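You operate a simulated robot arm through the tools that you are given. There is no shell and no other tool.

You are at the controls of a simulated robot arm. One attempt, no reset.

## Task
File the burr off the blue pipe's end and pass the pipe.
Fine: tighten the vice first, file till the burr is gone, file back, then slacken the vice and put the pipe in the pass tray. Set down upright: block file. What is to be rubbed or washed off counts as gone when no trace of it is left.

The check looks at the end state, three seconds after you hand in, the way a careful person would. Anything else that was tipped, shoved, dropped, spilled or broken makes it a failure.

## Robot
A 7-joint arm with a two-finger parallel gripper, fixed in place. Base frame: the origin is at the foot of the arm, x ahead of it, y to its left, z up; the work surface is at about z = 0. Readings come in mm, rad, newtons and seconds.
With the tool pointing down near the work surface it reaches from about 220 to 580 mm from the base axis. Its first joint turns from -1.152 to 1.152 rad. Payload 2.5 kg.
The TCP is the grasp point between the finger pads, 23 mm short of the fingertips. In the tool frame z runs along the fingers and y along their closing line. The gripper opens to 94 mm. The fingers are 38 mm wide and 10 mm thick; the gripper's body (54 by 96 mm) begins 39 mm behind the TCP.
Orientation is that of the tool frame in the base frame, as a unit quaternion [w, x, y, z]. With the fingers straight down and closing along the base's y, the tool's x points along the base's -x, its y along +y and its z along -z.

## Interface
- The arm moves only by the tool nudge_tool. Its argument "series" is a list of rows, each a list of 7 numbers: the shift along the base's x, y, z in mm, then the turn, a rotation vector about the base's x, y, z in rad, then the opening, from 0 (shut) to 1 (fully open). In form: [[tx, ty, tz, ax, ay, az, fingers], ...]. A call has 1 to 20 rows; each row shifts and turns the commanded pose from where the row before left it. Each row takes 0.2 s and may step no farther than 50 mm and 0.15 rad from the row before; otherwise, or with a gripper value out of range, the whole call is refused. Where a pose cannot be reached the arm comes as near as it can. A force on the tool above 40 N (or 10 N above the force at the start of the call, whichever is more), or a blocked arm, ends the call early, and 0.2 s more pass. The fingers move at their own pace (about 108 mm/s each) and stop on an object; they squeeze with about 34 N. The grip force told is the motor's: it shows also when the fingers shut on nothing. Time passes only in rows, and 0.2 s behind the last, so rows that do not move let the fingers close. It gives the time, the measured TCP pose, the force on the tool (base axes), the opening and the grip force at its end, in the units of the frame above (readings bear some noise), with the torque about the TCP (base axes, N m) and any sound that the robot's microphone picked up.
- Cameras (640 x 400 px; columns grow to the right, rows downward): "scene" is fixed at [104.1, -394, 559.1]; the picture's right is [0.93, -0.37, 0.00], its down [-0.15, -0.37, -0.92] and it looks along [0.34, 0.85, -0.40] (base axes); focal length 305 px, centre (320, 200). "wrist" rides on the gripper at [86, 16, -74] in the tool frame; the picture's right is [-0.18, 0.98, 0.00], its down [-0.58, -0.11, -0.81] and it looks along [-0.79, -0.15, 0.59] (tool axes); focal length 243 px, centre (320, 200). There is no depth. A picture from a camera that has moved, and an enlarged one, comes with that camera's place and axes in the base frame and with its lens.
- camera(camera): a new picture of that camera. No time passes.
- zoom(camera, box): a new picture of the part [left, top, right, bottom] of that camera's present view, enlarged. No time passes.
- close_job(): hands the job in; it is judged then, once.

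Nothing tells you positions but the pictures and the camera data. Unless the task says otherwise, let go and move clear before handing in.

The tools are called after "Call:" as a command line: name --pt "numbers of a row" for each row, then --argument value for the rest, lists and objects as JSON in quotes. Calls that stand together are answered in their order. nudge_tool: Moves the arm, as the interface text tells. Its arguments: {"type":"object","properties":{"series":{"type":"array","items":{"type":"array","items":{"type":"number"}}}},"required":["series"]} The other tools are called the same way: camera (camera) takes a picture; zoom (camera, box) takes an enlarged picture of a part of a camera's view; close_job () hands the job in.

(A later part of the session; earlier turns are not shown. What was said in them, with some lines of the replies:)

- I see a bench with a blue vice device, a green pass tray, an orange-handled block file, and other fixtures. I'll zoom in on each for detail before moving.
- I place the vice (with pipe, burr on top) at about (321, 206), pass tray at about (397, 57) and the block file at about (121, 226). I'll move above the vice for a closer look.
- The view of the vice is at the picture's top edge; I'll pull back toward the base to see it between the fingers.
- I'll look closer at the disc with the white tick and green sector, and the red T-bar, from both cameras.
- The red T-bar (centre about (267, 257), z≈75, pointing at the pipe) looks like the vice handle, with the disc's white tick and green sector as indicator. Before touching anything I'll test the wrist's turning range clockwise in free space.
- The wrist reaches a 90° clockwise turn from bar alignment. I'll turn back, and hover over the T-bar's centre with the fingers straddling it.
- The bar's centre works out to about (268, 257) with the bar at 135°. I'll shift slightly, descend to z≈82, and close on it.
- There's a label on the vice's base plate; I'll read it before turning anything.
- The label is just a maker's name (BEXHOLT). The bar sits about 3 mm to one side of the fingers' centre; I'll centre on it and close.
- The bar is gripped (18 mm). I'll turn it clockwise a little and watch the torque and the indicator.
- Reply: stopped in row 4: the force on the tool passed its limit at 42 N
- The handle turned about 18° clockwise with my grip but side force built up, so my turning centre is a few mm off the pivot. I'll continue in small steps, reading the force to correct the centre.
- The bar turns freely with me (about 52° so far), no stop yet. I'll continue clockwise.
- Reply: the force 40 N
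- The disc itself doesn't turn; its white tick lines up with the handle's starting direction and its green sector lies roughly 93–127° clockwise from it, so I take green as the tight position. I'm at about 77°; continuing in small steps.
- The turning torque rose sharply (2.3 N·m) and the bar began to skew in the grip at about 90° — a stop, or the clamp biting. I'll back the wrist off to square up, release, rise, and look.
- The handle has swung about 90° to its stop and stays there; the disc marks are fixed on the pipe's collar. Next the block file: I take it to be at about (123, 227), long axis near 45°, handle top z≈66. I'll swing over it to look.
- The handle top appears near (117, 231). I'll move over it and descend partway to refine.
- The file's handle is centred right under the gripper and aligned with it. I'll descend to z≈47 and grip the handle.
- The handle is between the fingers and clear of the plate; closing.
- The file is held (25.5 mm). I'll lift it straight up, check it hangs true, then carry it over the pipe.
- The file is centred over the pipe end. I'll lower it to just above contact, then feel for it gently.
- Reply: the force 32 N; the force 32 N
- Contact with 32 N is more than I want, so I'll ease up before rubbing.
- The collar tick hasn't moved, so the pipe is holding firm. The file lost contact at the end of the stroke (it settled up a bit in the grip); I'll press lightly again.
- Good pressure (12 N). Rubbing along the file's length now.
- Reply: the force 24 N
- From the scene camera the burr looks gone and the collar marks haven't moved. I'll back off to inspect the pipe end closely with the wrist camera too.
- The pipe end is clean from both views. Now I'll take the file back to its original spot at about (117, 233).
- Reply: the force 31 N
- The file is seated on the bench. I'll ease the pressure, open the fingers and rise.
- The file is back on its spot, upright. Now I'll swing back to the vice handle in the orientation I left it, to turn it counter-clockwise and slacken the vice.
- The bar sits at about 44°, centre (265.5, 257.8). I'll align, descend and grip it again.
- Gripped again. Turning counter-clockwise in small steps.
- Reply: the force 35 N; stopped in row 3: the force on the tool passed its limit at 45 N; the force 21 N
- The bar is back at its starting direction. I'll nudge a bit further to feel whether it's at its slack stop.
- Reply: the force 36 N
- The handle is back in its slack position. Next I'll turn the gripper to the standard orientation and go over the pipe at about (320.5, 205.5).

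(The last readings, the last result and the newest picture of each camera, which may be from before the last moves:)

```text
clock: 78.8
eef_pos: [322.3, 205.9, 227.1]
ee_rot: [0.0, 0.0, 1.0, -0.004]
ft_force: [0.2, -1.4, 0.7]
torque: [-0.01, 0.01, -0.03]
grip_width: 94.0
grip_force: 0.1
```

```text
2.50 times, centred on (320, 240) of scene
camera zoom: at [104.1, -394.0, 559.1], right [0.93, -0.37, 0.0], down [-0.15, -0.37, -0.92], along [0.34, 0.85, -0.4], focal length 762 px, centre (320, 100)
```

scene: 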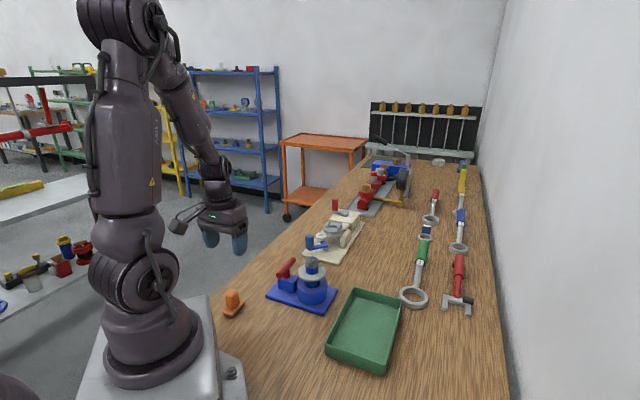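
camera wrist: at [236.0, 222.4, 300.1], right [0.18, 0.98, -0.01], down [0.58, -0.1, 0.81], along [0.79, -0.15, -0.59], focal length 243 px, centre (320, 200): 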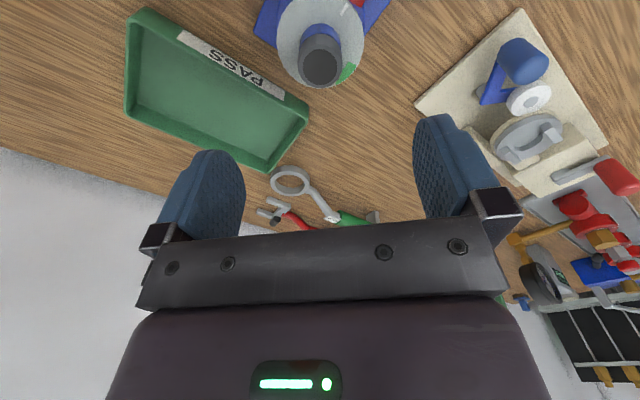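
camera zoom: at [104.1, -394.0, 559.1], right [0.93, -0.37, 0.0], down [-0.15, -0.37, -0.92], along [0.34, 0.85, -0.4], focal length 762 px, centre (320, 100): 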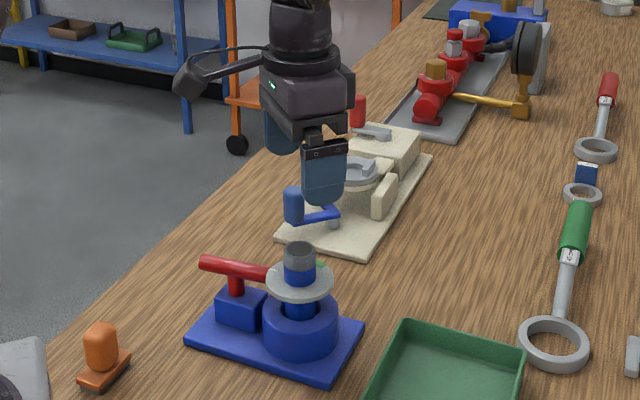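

The pipe end sits right below the TCP. Descending with open fingers to z≈112, just above the collar.

Call:
nudge_tool --pt "0 0 -30 0 0 0 1" --pt "0 0 -30 0 0 0 1" --pt "0 0 -25 0 0 0 1" --pt "0 0 -15 0 0 0 1" --pt "0 0 -10 0 0 0 1" --pt "0 0 0 0 0 0 1"

Call:
camera --camera "wrist"

Call:
zoom --camera "scene" --box '[265, 225, 355, 310]'

```text
clock: 80.2
eef_pos: [322.1, 205.6, 116.8]
ee_rot: [0.0, 0.0, 1.0, -0.003]
ft_force: [-0.3, 0.2, -0.1]
torque: [-0.01, 0.01, 0.01]
grip_width: 94.1
grip_force: 0.0
```

```text
taken
camera wrist: at [236.0, 223.0, 190.2], right [0.18, 0.98, -0.01], down [0.58, -0.1, 0.81], along [0.79, -0.15, -0.59], focal length 243 px, centre (320, 200)
```

wrist: 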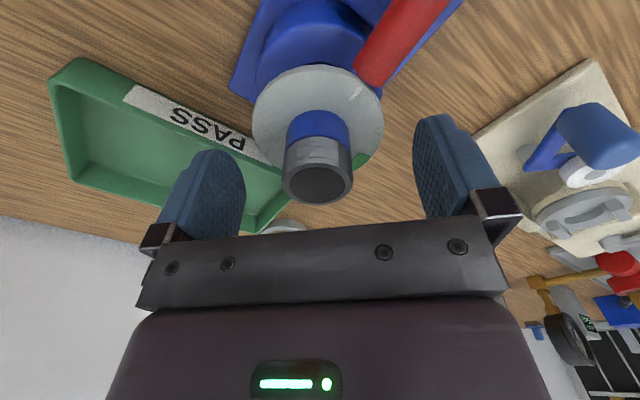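

```text
4.71 times, centred on (310, 268) of scene
camera zoom: at [104.1, -394.0, 559.1], right [0.93, -0.37, 0.0], down [-0.15, -0.37, -0.92], along [0.34, 0.85, -0.4], focal length 1434 px, centre (367, -118)
```

zoom: 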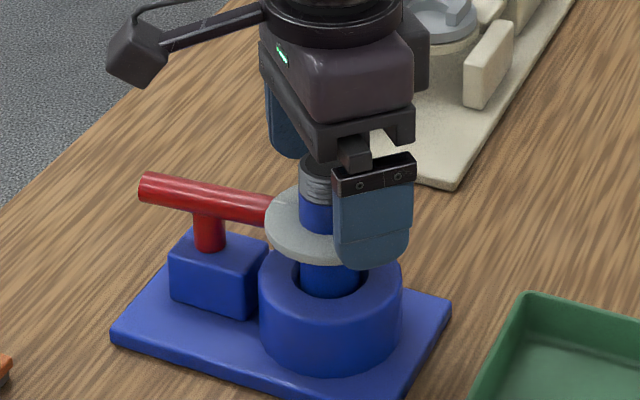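

Call:
nudge_tool --pt "-0.8 0 -3.5 0 0 0 1" --pt "0 0 0 0 0 0 0.7" --pt "0 0 0 0 0 0 0.45" --pt "0 0 0 0 0 0 0.2" --pt "0 0 0 0 0 0 0.2" --pt "0 0 0 0 0 0 0.2"

Call:
camera --camera "wrist"

Call:
zoom --camera "scene" --box '[265, 225, 355, 310]'

```text
clock: 81.6
eef_pos: [322.1, 204.8, 113.3]
ee_rot: [-0.001, 0.001, 1.0, -0.004]
ft_force: [-0.4, 0.9, -1.0]
torque: [0.14, 0.03, 0.02]
grip_width: 31.6
grip_force: 34.0
```

```text
taken
camera wrist: at [235.4, 223.0, 186.5], right [0.18, 0.98, -0.01], down [0.58, -0.1, 0.81], along [0.79, -0.15, -0.59], focal length 243 px, centre (320, 200)
```

wrist: 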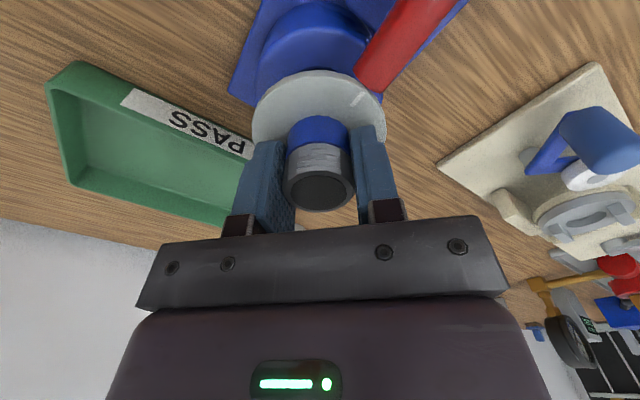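

```text
4.71 times, centred on (310, 268) of scene
camera zoom: at [104.1, -394.0, 559.1], right [0.93, -0.37, 0.0], down [-0.15, -0.37, -0.92], along [0.34, 0.85, -0.4], focal length 1434 px, centre (367, -118)
```

zoom: 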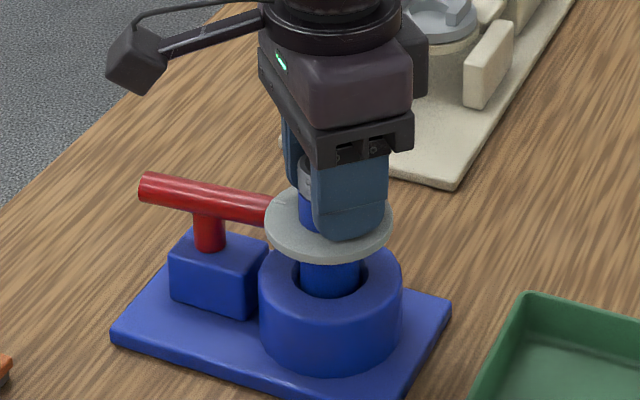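

The pipe is gripped (31.6 mm). I'll lift straight up gently, a few millimetres first, watching the force to confirm it is free.

Call:
nudge_tool --pt "0 0 1 0 0 0 0.2" --pt "0 0 2 0 0 0 0.2" --pt "0 0 0 0 0 0 0.2"

Call:
zoom --camera "scene" --box '[265, 225, 355, 310]'

```text
clock: 82.4
eef_pos: [320.4, 204.8, 115.6]
ee_rot: [-0.001, 0.0, 1.0, -0.003]
ft_force: [0.1, -0.7, -2.9]
torque: [-0.01, 0.0, 0.01]
grip_width: 32.1
grip_force: 33.8
```

```text
4.71 times, centred on (310, 268) of scene
camera zoom: at [104.1, -394.0, 559.1], right [0.93, -0.37, 0.0], down [-0.15, -0.37, -0.92], along [0.34, 0.85, -0.4], focal length 1434 px, centre (367, -118)
```

zoom: 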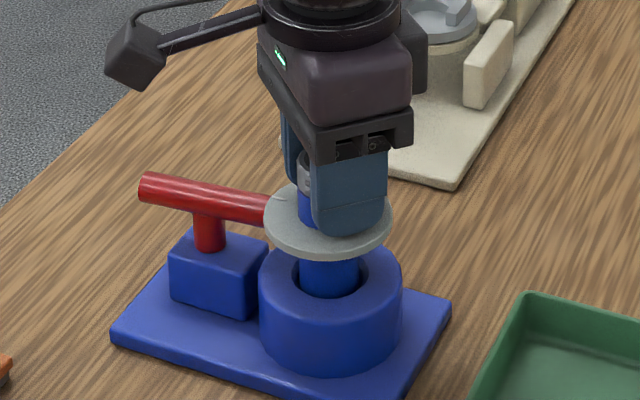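

The pipe lifts freely (about 3 N weight). Continuing straight up.

Call:
nudge_tool --pt "0 0 8 0 0 0 0.2" --pt "0 0 12 0 0 0 0.2" --pt "0 0 20 0 0 0 0.2" --pt "0 0 20 0 0 0 0.2" --pt "0 0 20 0 0 0 0.2" --pt "0 0 20 0 0 0 0.2" --pt "0 0 20 0 0 0 0.2" --pt "0 0 0 0 0 0 0.2"

Call:
camera --camera "wrist"

Call:
camera --camera "scene"

Call:
zoom --camera "scene" --box '[250, 170, 370, 310]'

```text
clock: 84.2
eef_pos: [321.8, 204.0, 233.7]
ee_rot: [0.0, -0.001, 1.0, -0.004]
ft_force: [0.3, 0.7, -3.8]
torque: [0.01, -0.02, 0.0]
grip_width: 32.3
grip_force: 33.5
```

```text
taken
camera wrist: at [235.3, 222.1, 308.2], right [0.18, 0.98, -0.01], down [0.58, -0.1, 0.81], along [0.79, -0.15, -0.59], focal length 243 px, centre (320, 200)
```

wrist: 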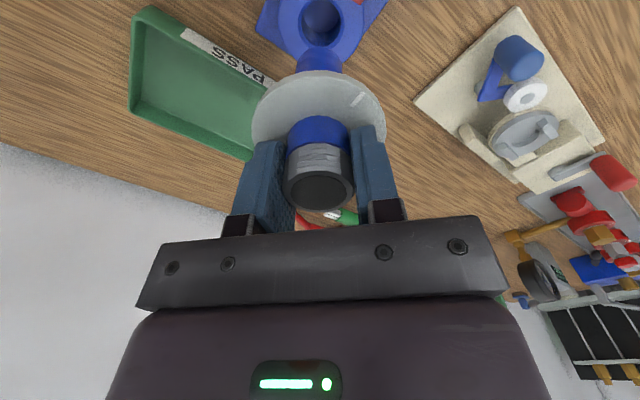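

```text
taken
```

scene: 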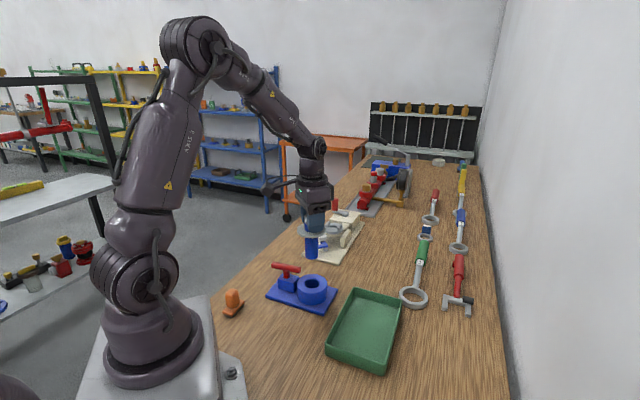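

```text
2.86 times, centred on (310, 240) of scene
camera zoom: at [104.1, -394.0, 559.1], right [0.93, -0.37, 0.0], down [-0.15, -0.37, -0.92], along [0.34, 0.85, -0.4], focal length 871 px, centre (349, 86)
```

zoom: 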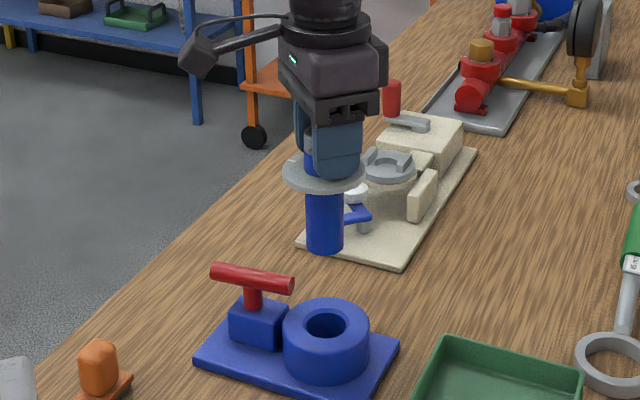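

The pipe and its collar are out cleanly; its lower end is about 102 mm below the TCP. Now I'll measure the pass tray before carrying it over.

Call:
zoom --camera "scene" --box '[315, 280, 415, 380]'

Call:
zoom --camera "wrist" --box '[110, 0, 290, 170]'

```text
4.00 times, centred on (365, 330) of scene
camera zoom: at [104.1, -394.0, 559.1], right [0.93, -0.37, 0.0], down [-0.15, -0.37, -0.92], along [0.34, 0.85, -0.4], focal length 1219 px, centre (140, -320)
```

zoom: 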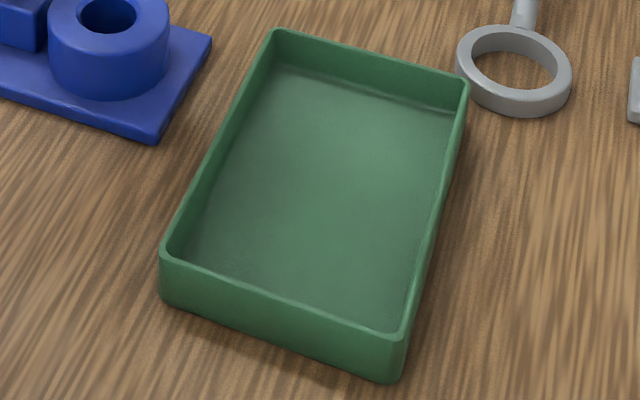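

```text
2.35 times, centred on (200, 85) of wrist
camera zoom: at [235.3, 222.1, 308.2], right [0.18, 0.98, -0.01], down [0.58, -0.1, 0.81], along [0.79, -0.15, -0.59], focal length 571 px, centre (602, 471)
```

zoom: 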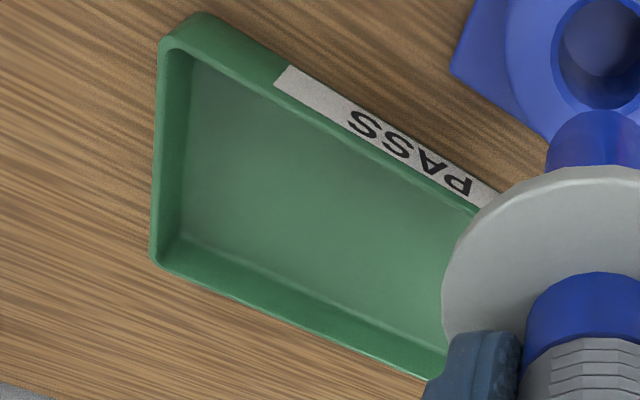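

The tray is about 193 × 125 mm, centred near (397, 53), rim at z≈33. I'll carry the pipe over its centre at height.

Call:
nudge_tool --pt "9.4 -18.9 0 0 0 0 0.2" --pt "9.4 -18.9 0 0 0 0 0.2" --pt "9.4 -18.9 0 0 0 0 0.2" --pt "9.4 -18.9 0 0 0 0 0.2" --pt "9.4 -18.9 0 0 0 0 0.2" --pt "9.4 -18.9 0 0 0 0 0.2" --pt "9.4 -18.9 0 0 0 0 0.2" --pt "9.4 -18.7 0 0 0 0 0.2" --pt "0 0 0 0 0 0 0.2"

Call:
camera --camera "wrist"

Call:
camera --camera "scene"

```text
clock: 86.2
eef_pos: [398.7, 54.5, 235.1]
ee_rot: [0.001, -0.001, 1.0, -0.003]
ft_force: [0.1, -0.2, -2.3]
torque: [0.0, -0.05, -0.03]
grip_width: 32.4
grip_force: 34.2
```

```text
taken
camera wrist: at [311.8, 72.2, 309.0], right [0.18, 0.98, -0.01], down [0.58, -0.1, 0.81], along [0.79, -0.15, -0.59], focal length 243 px, centre (320, 200)
```

wrist: 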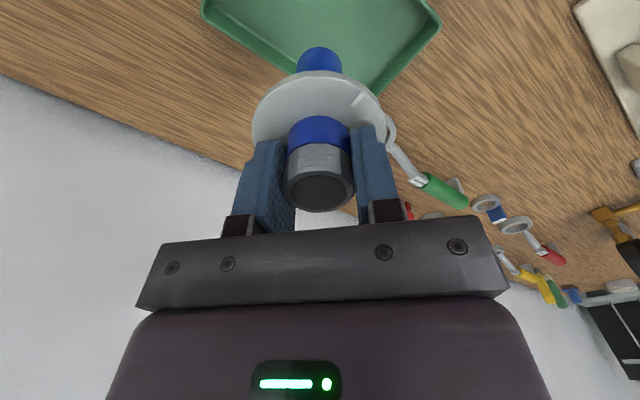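

```text
taken
```

scene: 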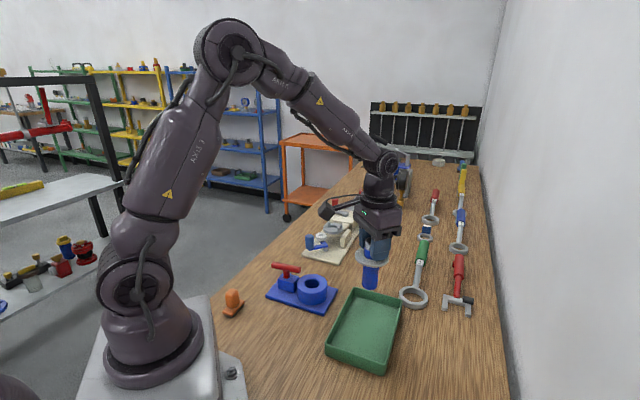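

Call:
nudge_tool --pt "-1 -1 -25 0 0 0 0.2" --pt "0 0 -25 0 0 0 0.2" --pt "0 0 -25 0 0 0 0.2" --pt "0 0 -20 0 0 0 0.2" --pt "0 0 -12 0 0 0 0.2" --pt "0 0 -8 0 0 0 0.2" --pt "0 0 0 0 0 0 0.2"

Call:
zoom --camera "scene" --box '[315, 240, 425, 380]'

Call:
camera --camera "wrist"

```text
clock: 87.8
eef_pos: [395.3, 54.3, 120.9]
ee_rot: [0.0, -0.001, 1.0, -0.003]
ft_force: [-0.4, -0.6, -3.2]
torque: [-0.05, -0.03, 0.04]
grip_width: 32.1
grip_force: 33.9
```

```text
2.86 times, centred on (370, 310) of scene
camera zoom: at [104.2, -394.0, 559.1], right [0.93, -0.37, 0.0], down [-0.15, -0.37, -0.92], along [0.34, 0.85, -0.4], focal length 871 px, centre (177, -114)
```

zoom: 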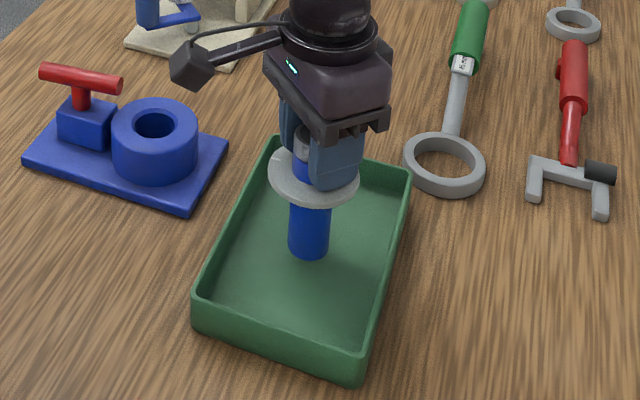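

```text
taken
camera wrist: at [309.6, 71.4, 195.0], right [0.18, 0.98, -0.01], down [0.58, -0.1, 0.81], along [0.79, -0.15, -0.59], focal length 243 px, centre (320, 200)
```

wrist: 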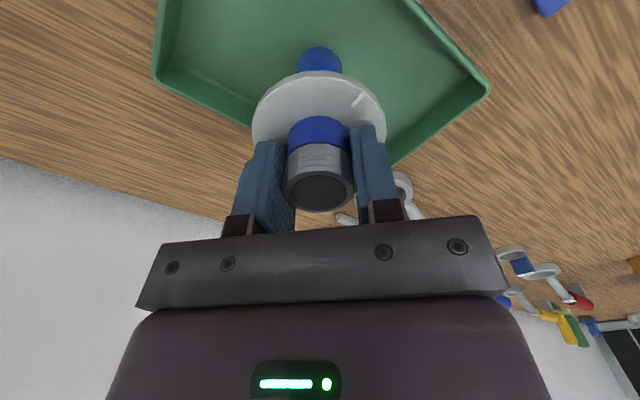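

The pipe is over the middle of the tray, upright. Lowering in small steps to feel the tray floor.

Call:
nudge_tool --pt "0 0 -4 0 0 0 0.2" --pt "0 0 -3 0 0 0 0.2" --pt "0 0 -2 0 0 0 0.2" --pt "0 0 0 0 0 0 0.2"

Call:
nudge_tool --pt "0 0 -1 0 0 0 0.2" --pt "0 0 -1 0 0 0 0.2" --pt "0 0 0 0 0 0 0.2"

Call:
zoom --camera "scene" --box '[325, 260, 415, 360]'

```text
clock: 88.8
eef_pos: [395.4, 54.4, 114.0]
ee_rot: [0.0, 0.0, 1.0, -0.004]
ft_force: [0.1, -0.1, -1.6]
torque: [0.0, -0.03, 0.03]
grip_width: 31.9
grip_force: 34.0
```

```text
clock: 89.6
eef_pos: [395.4, 53.3, 109.6]
ee_rot: [-0.001, 0.0, 1.0, -0.004]
ft_force: [-0.5, -0.5, -3.2]
torque: [-0.03, 0.0, 0.03]
grip_width: 31.9
grip_force: 33.2
```

```text
4.00 times, centred on (370, 310) of scene
camera zoom: at [104.1, -394.0, 559.1], right [0.93, -0.37, 0.0], down [-0.15, -0.37, -0.92], along [0.34, 0.85, -0.4], focal length 1219 px, centre (120, -240)
```

zoom: 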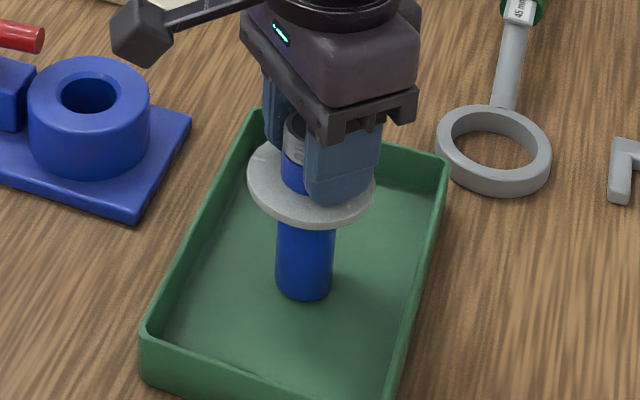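

Call:
nudge_tool --pt "0 0 -0.8 0 0 0 0.2" --pt "0 0 -0.8 0 0 0 0.2" --pt "0 0 0 0 0 0 0.2"

Call:
nudge_tool --pt "0 0 -0.8 0 0 0 0.2" --pt "0 0 0 0 0 0 0.2"

Call:
nudge_tool --pt "0 0 -0.7 0 0 0 0.2" --pt "0 0 0 0 0 0 0.2"

```text
clock: 90.4
eef_pos: [395.0, 54.3, 109.2]
ee_rot: [0.0, 0.0, 1.0, -0.004]
ft_force: [-0.9, 0.0, -2.8]
torque: [0.01, -0.02, 0.0]
grip_width: 32.1
grip_force: 33.6
```

```text
clock: 91.0
eef_pos: [395.9, 53.8, 108.4]
ee_rot: [0.001, 0.0, 1.0, -0.004]
ft_force: [0.6, -0.9, -2.4]
torque: [0.01, -0.03, -0.01]
grip_width: 32.0
grip_force: 34.5
```

```text
clock: 91.6
eef_pos: [394.5, 53.8, 107.5]
ee_rot: [0.0, 0.0, 1.0, -0.005]
ft_force: [-0.2, 0.7, -3.0]
torque: [0.0, 0.0, 0.02]
grip_width: 32.2
grip_force: 33.9
```

Call:
nudge_tool --pt "0 0 -0.7 0 0 0 0.2" --pt "0 0 0 0 0 0 0.2"

Call:
nudge_tool --pt "0 0 -0.7 0 0 0 0.2" --pt "0 0 0 0 0 0 0.2"

Call:
nudge_tool --pt "0 0 -0.6 0 0 0 0.2" --pt "0 0 0 0 0 0 0.2"

```text
clock: 92.2
eef_pos: [396.2, 54.6, 107.7]
ee_rot: [0.0, 0.001, 1.0, -0.003]
ft_force: [-0.7, -1.4, -0.4]
torque: [-0.02, 0.1, 0.02]
grip_width: 31.9
grip_force: 34.1
```

```text
clock: 92.8
eef_pos: [396.4, 53.8, 107.0]
ee_rot: [0.0, 0.0, 1.0, -0.003]
ft_force: [-4.3, -2.0, 15.5]
torque: [0.03, 0.53, 0.06]
grip_width: 32.0
grip_force: 34.3
```

```text
clock: 93.4
eef_pos: [396.5, 54.3, 106.5]
ee_rot: [0.001, 0.0, 1.0, -0.002]
ft_force: [-5.5, -0.8, 29.1]
torque: [0.29, 0.48, 0.09]
grip_width: 31.8
grip_force: 33.7
```

The pipe stands on the tray floor. I'll ease the pressure, open slowly, and check before rising.

Call:
nudge_tool --pt "0 0 0.6 0 0 0 0.2" --pt "0 0 0.4 0 0 0 0.2" --pt "0 0 0 0 0 0 0.38" --pt "0 0 0 0 0 0 0.42" --pt "0 0 0 0 0 0 0.5" --pt "0 0 0 0 0 0 0.7" --pt "0 0 0 0 0 0 0.9" --pt "0 0 0 0 0 0 0.9"

Call:
camera --camera "wrist"

Call:
zoom --camera "scene" --box '[315, 240, 425, 380]'

```text
clock: 95.2
eef_pos: [395.4, 53.4, 107.9]
ee_rot: [0.0, -0.001, 1.0, -0.004]
ft_force: [0.0, 0.6, -0.9]
torque: [-0.01, 0.02, 0.0]
grip_width: 84.7
grip_force: 0.0
```

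```text
taken
camera wrist: at [309.2, 71.5, 180.3], right [0.18, 0.98, -0.01], down [0.58, -0.1, 0.81], along [0.79, -0.15, -0.59], focal length 243 px, centre (320, 200)
```

wrist: 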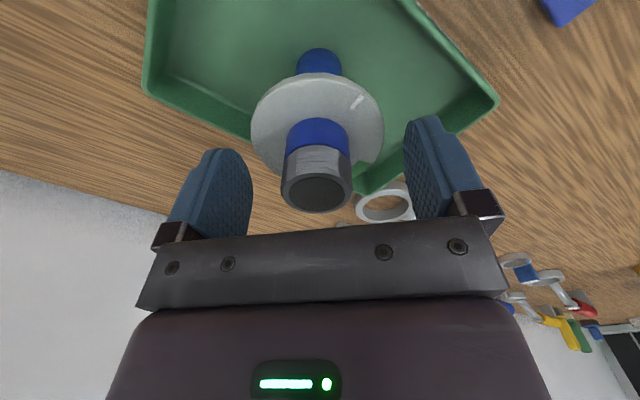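

```text
2.86 times, centred on (370, 310) of scene
camera zoom: at [104.1, -394.0, 559.1], right [0.93, -0.37, 0.0], down [-0.15, -0.37, -0.92], along [0.34, 0.85, -0.4], focal length 871 px, centre (177, -114)
```

zoom: 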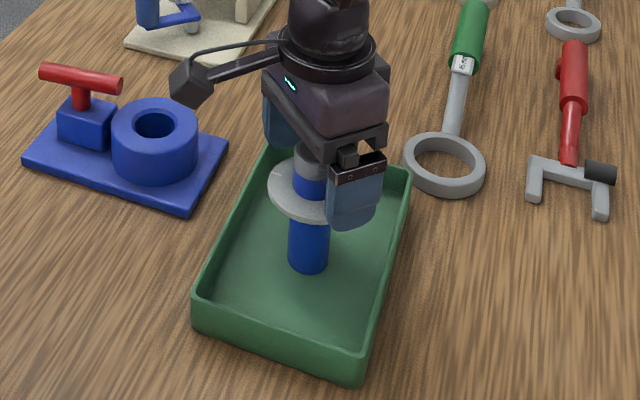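

The pipe stands upright and free. Rising straight up with the fingers open, then moving clear for a last look.

Call:
nudge_tool --pt "0 0 15 0 0 0 0.95" --pt "0 0 25 0 0 0 0.95" --pt "0 0 35 0 0 0 0.95" --pt "0 0 40 0 0 0 0.95" --pt "0 0 40 0 0 0 0.95" --pt "-20 20 20 0 0 0 0.95" --pt "-30 30 0 0 0 0 0.95" --pt "-30 30 0 0 0 0 0.95" --pt "0 0 0 0 0 0 0.95"

Call:
camera --camera "scene"

Call:
camera --camera "wrist"

Call:
zoom --camera "scene" --box '[315, 250, 425, 380]'

Call:
zoom --camera "scene" --box '[210, 240, 350, 330]'

```text
clock: 97.2
eef_pos: [316.0, 133.7, 281.3]
ee_rot: [0.0, 0.0, 1.0, -0.004]
ft_force: [-1.0, -0.2, 0.0]
torque: [-0.01, -0.03, -0.01]
grip_width: 89.3
grip_force: 0.0
```

```text
taken
```

scene: 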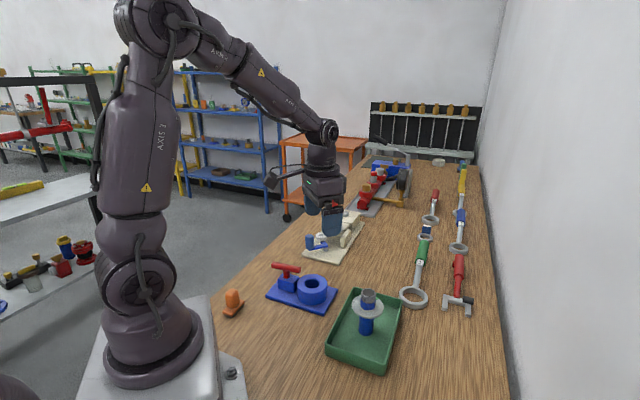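

```text
taken
camera wrist: at [229.9, 150.5, 353.8], right [0.18, 0.98, -0.01], down [0.58, -0.1, 0.81], along [0.79, -0.15, -0.59], focal length 243 px, centre (320, 200)
```

wrist: 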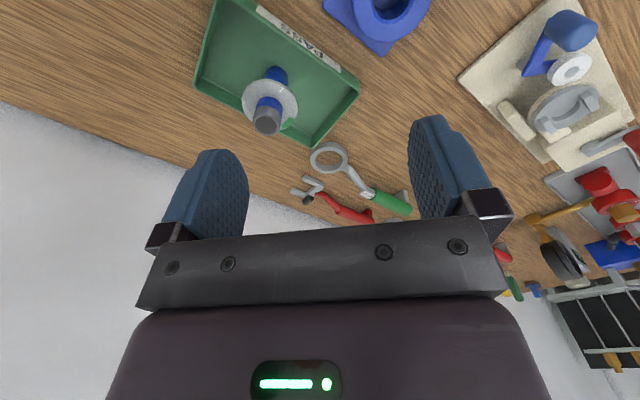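

```text
3.08 times, centred on (370, 315) of scene
camera zoom: at [104.1, -394.0, 559.1], right [0.93, -0.37, 0.0], down [-0.15, -0.37, -0.92], along [0.34, 0.85, -0.4], focal length 938 px, centre (166, -154)
```

zoom: 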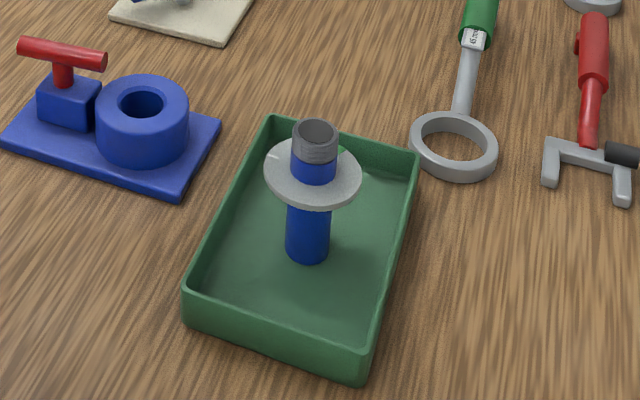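

```text
4.44 times, centred on (280, 285) of scene
camera zoom: at [104.1, -394.0, 559.1], right [0.93, -0.37, 0.0], down [-0.15, -0.37, -0.92], along [0.34, 0.85, -0.4], focal length 1355 px, centre (498, -178)
```

zoom: 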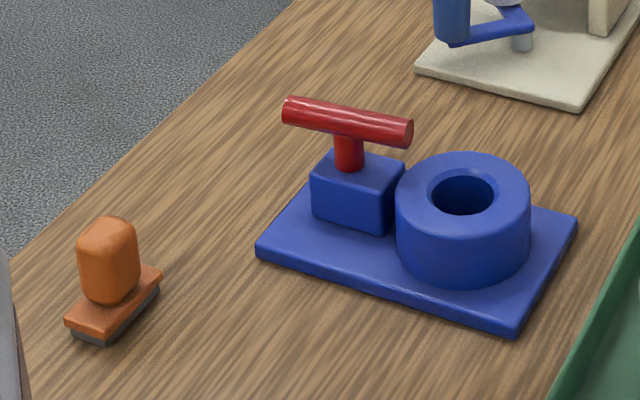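

Everything is in place: pipe upright in the tray, file back, handle slack. One last close look at the pipe end for any trace of burr.

Call:
zoom --camera "scene" --box '[352, 282, 386, 312]'

Call:
zoom --camera "wrist" --box '[235, 60, 305, 145]'

```text
13.33 times, centred on (369, 297) of scene
camera zoom: at [104.1, -394.0, 559.1], right [0.93, -0.37, 0.0], down [-0.15, -0.37, -0.92], along [0.34, 0.85, -0.4], focal length 4064 px, centre (-333, -1093)
```

zoom: 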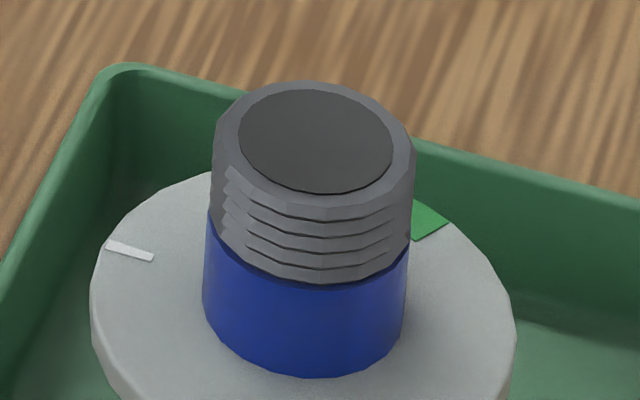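

```text
4.71 times, centred on (270, 102) of wrist
camera zoom: at [229.9, 150.5, 353.8], right [0.18, 0.98, -0.01], down [0.58, -0.1, 0.81], along [0.79, -0.15, -0.59], focal length 1142 px, centre (555, 659)
```

zoom: 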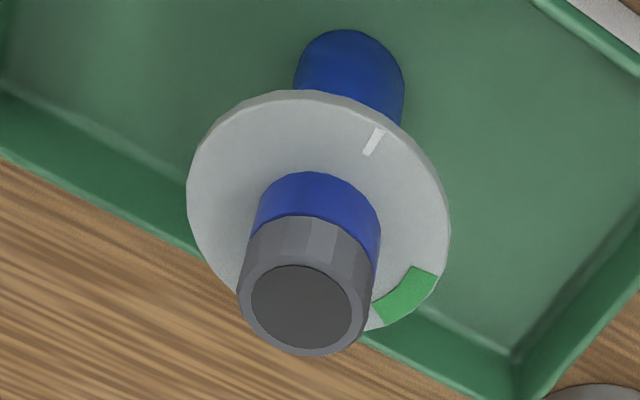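

The pipe end shows no trace of burr from either camera. The pipe stands in the pass tray, the file is upright on its spot, the vice is slack and the arm is clear, so I'm handing in.

Call:
close_job

```text
The job is handed in.
```

The burr is filed off the blue pipe's end, and the pipe is standing upright in the pass tray. I've handed the job in.

- **Vice:** I turned the handle about 90° clockwise until it stopped. The marks on the pipe's collar stayed put while I filed, so the clamp held. Afterwards I turned the handle back to where it started, about 4° past its original position, and the pipe lifted out freely.
- **Burr:** close-ups from both cameras show a clean pipe end with no trace left.
- **File:** it is back upright, within about a millimetre of its original spot.
- **Surroundings:** the last pictures show nothing else on the bench moved or tipped, and the arm is clear with its fingers open.
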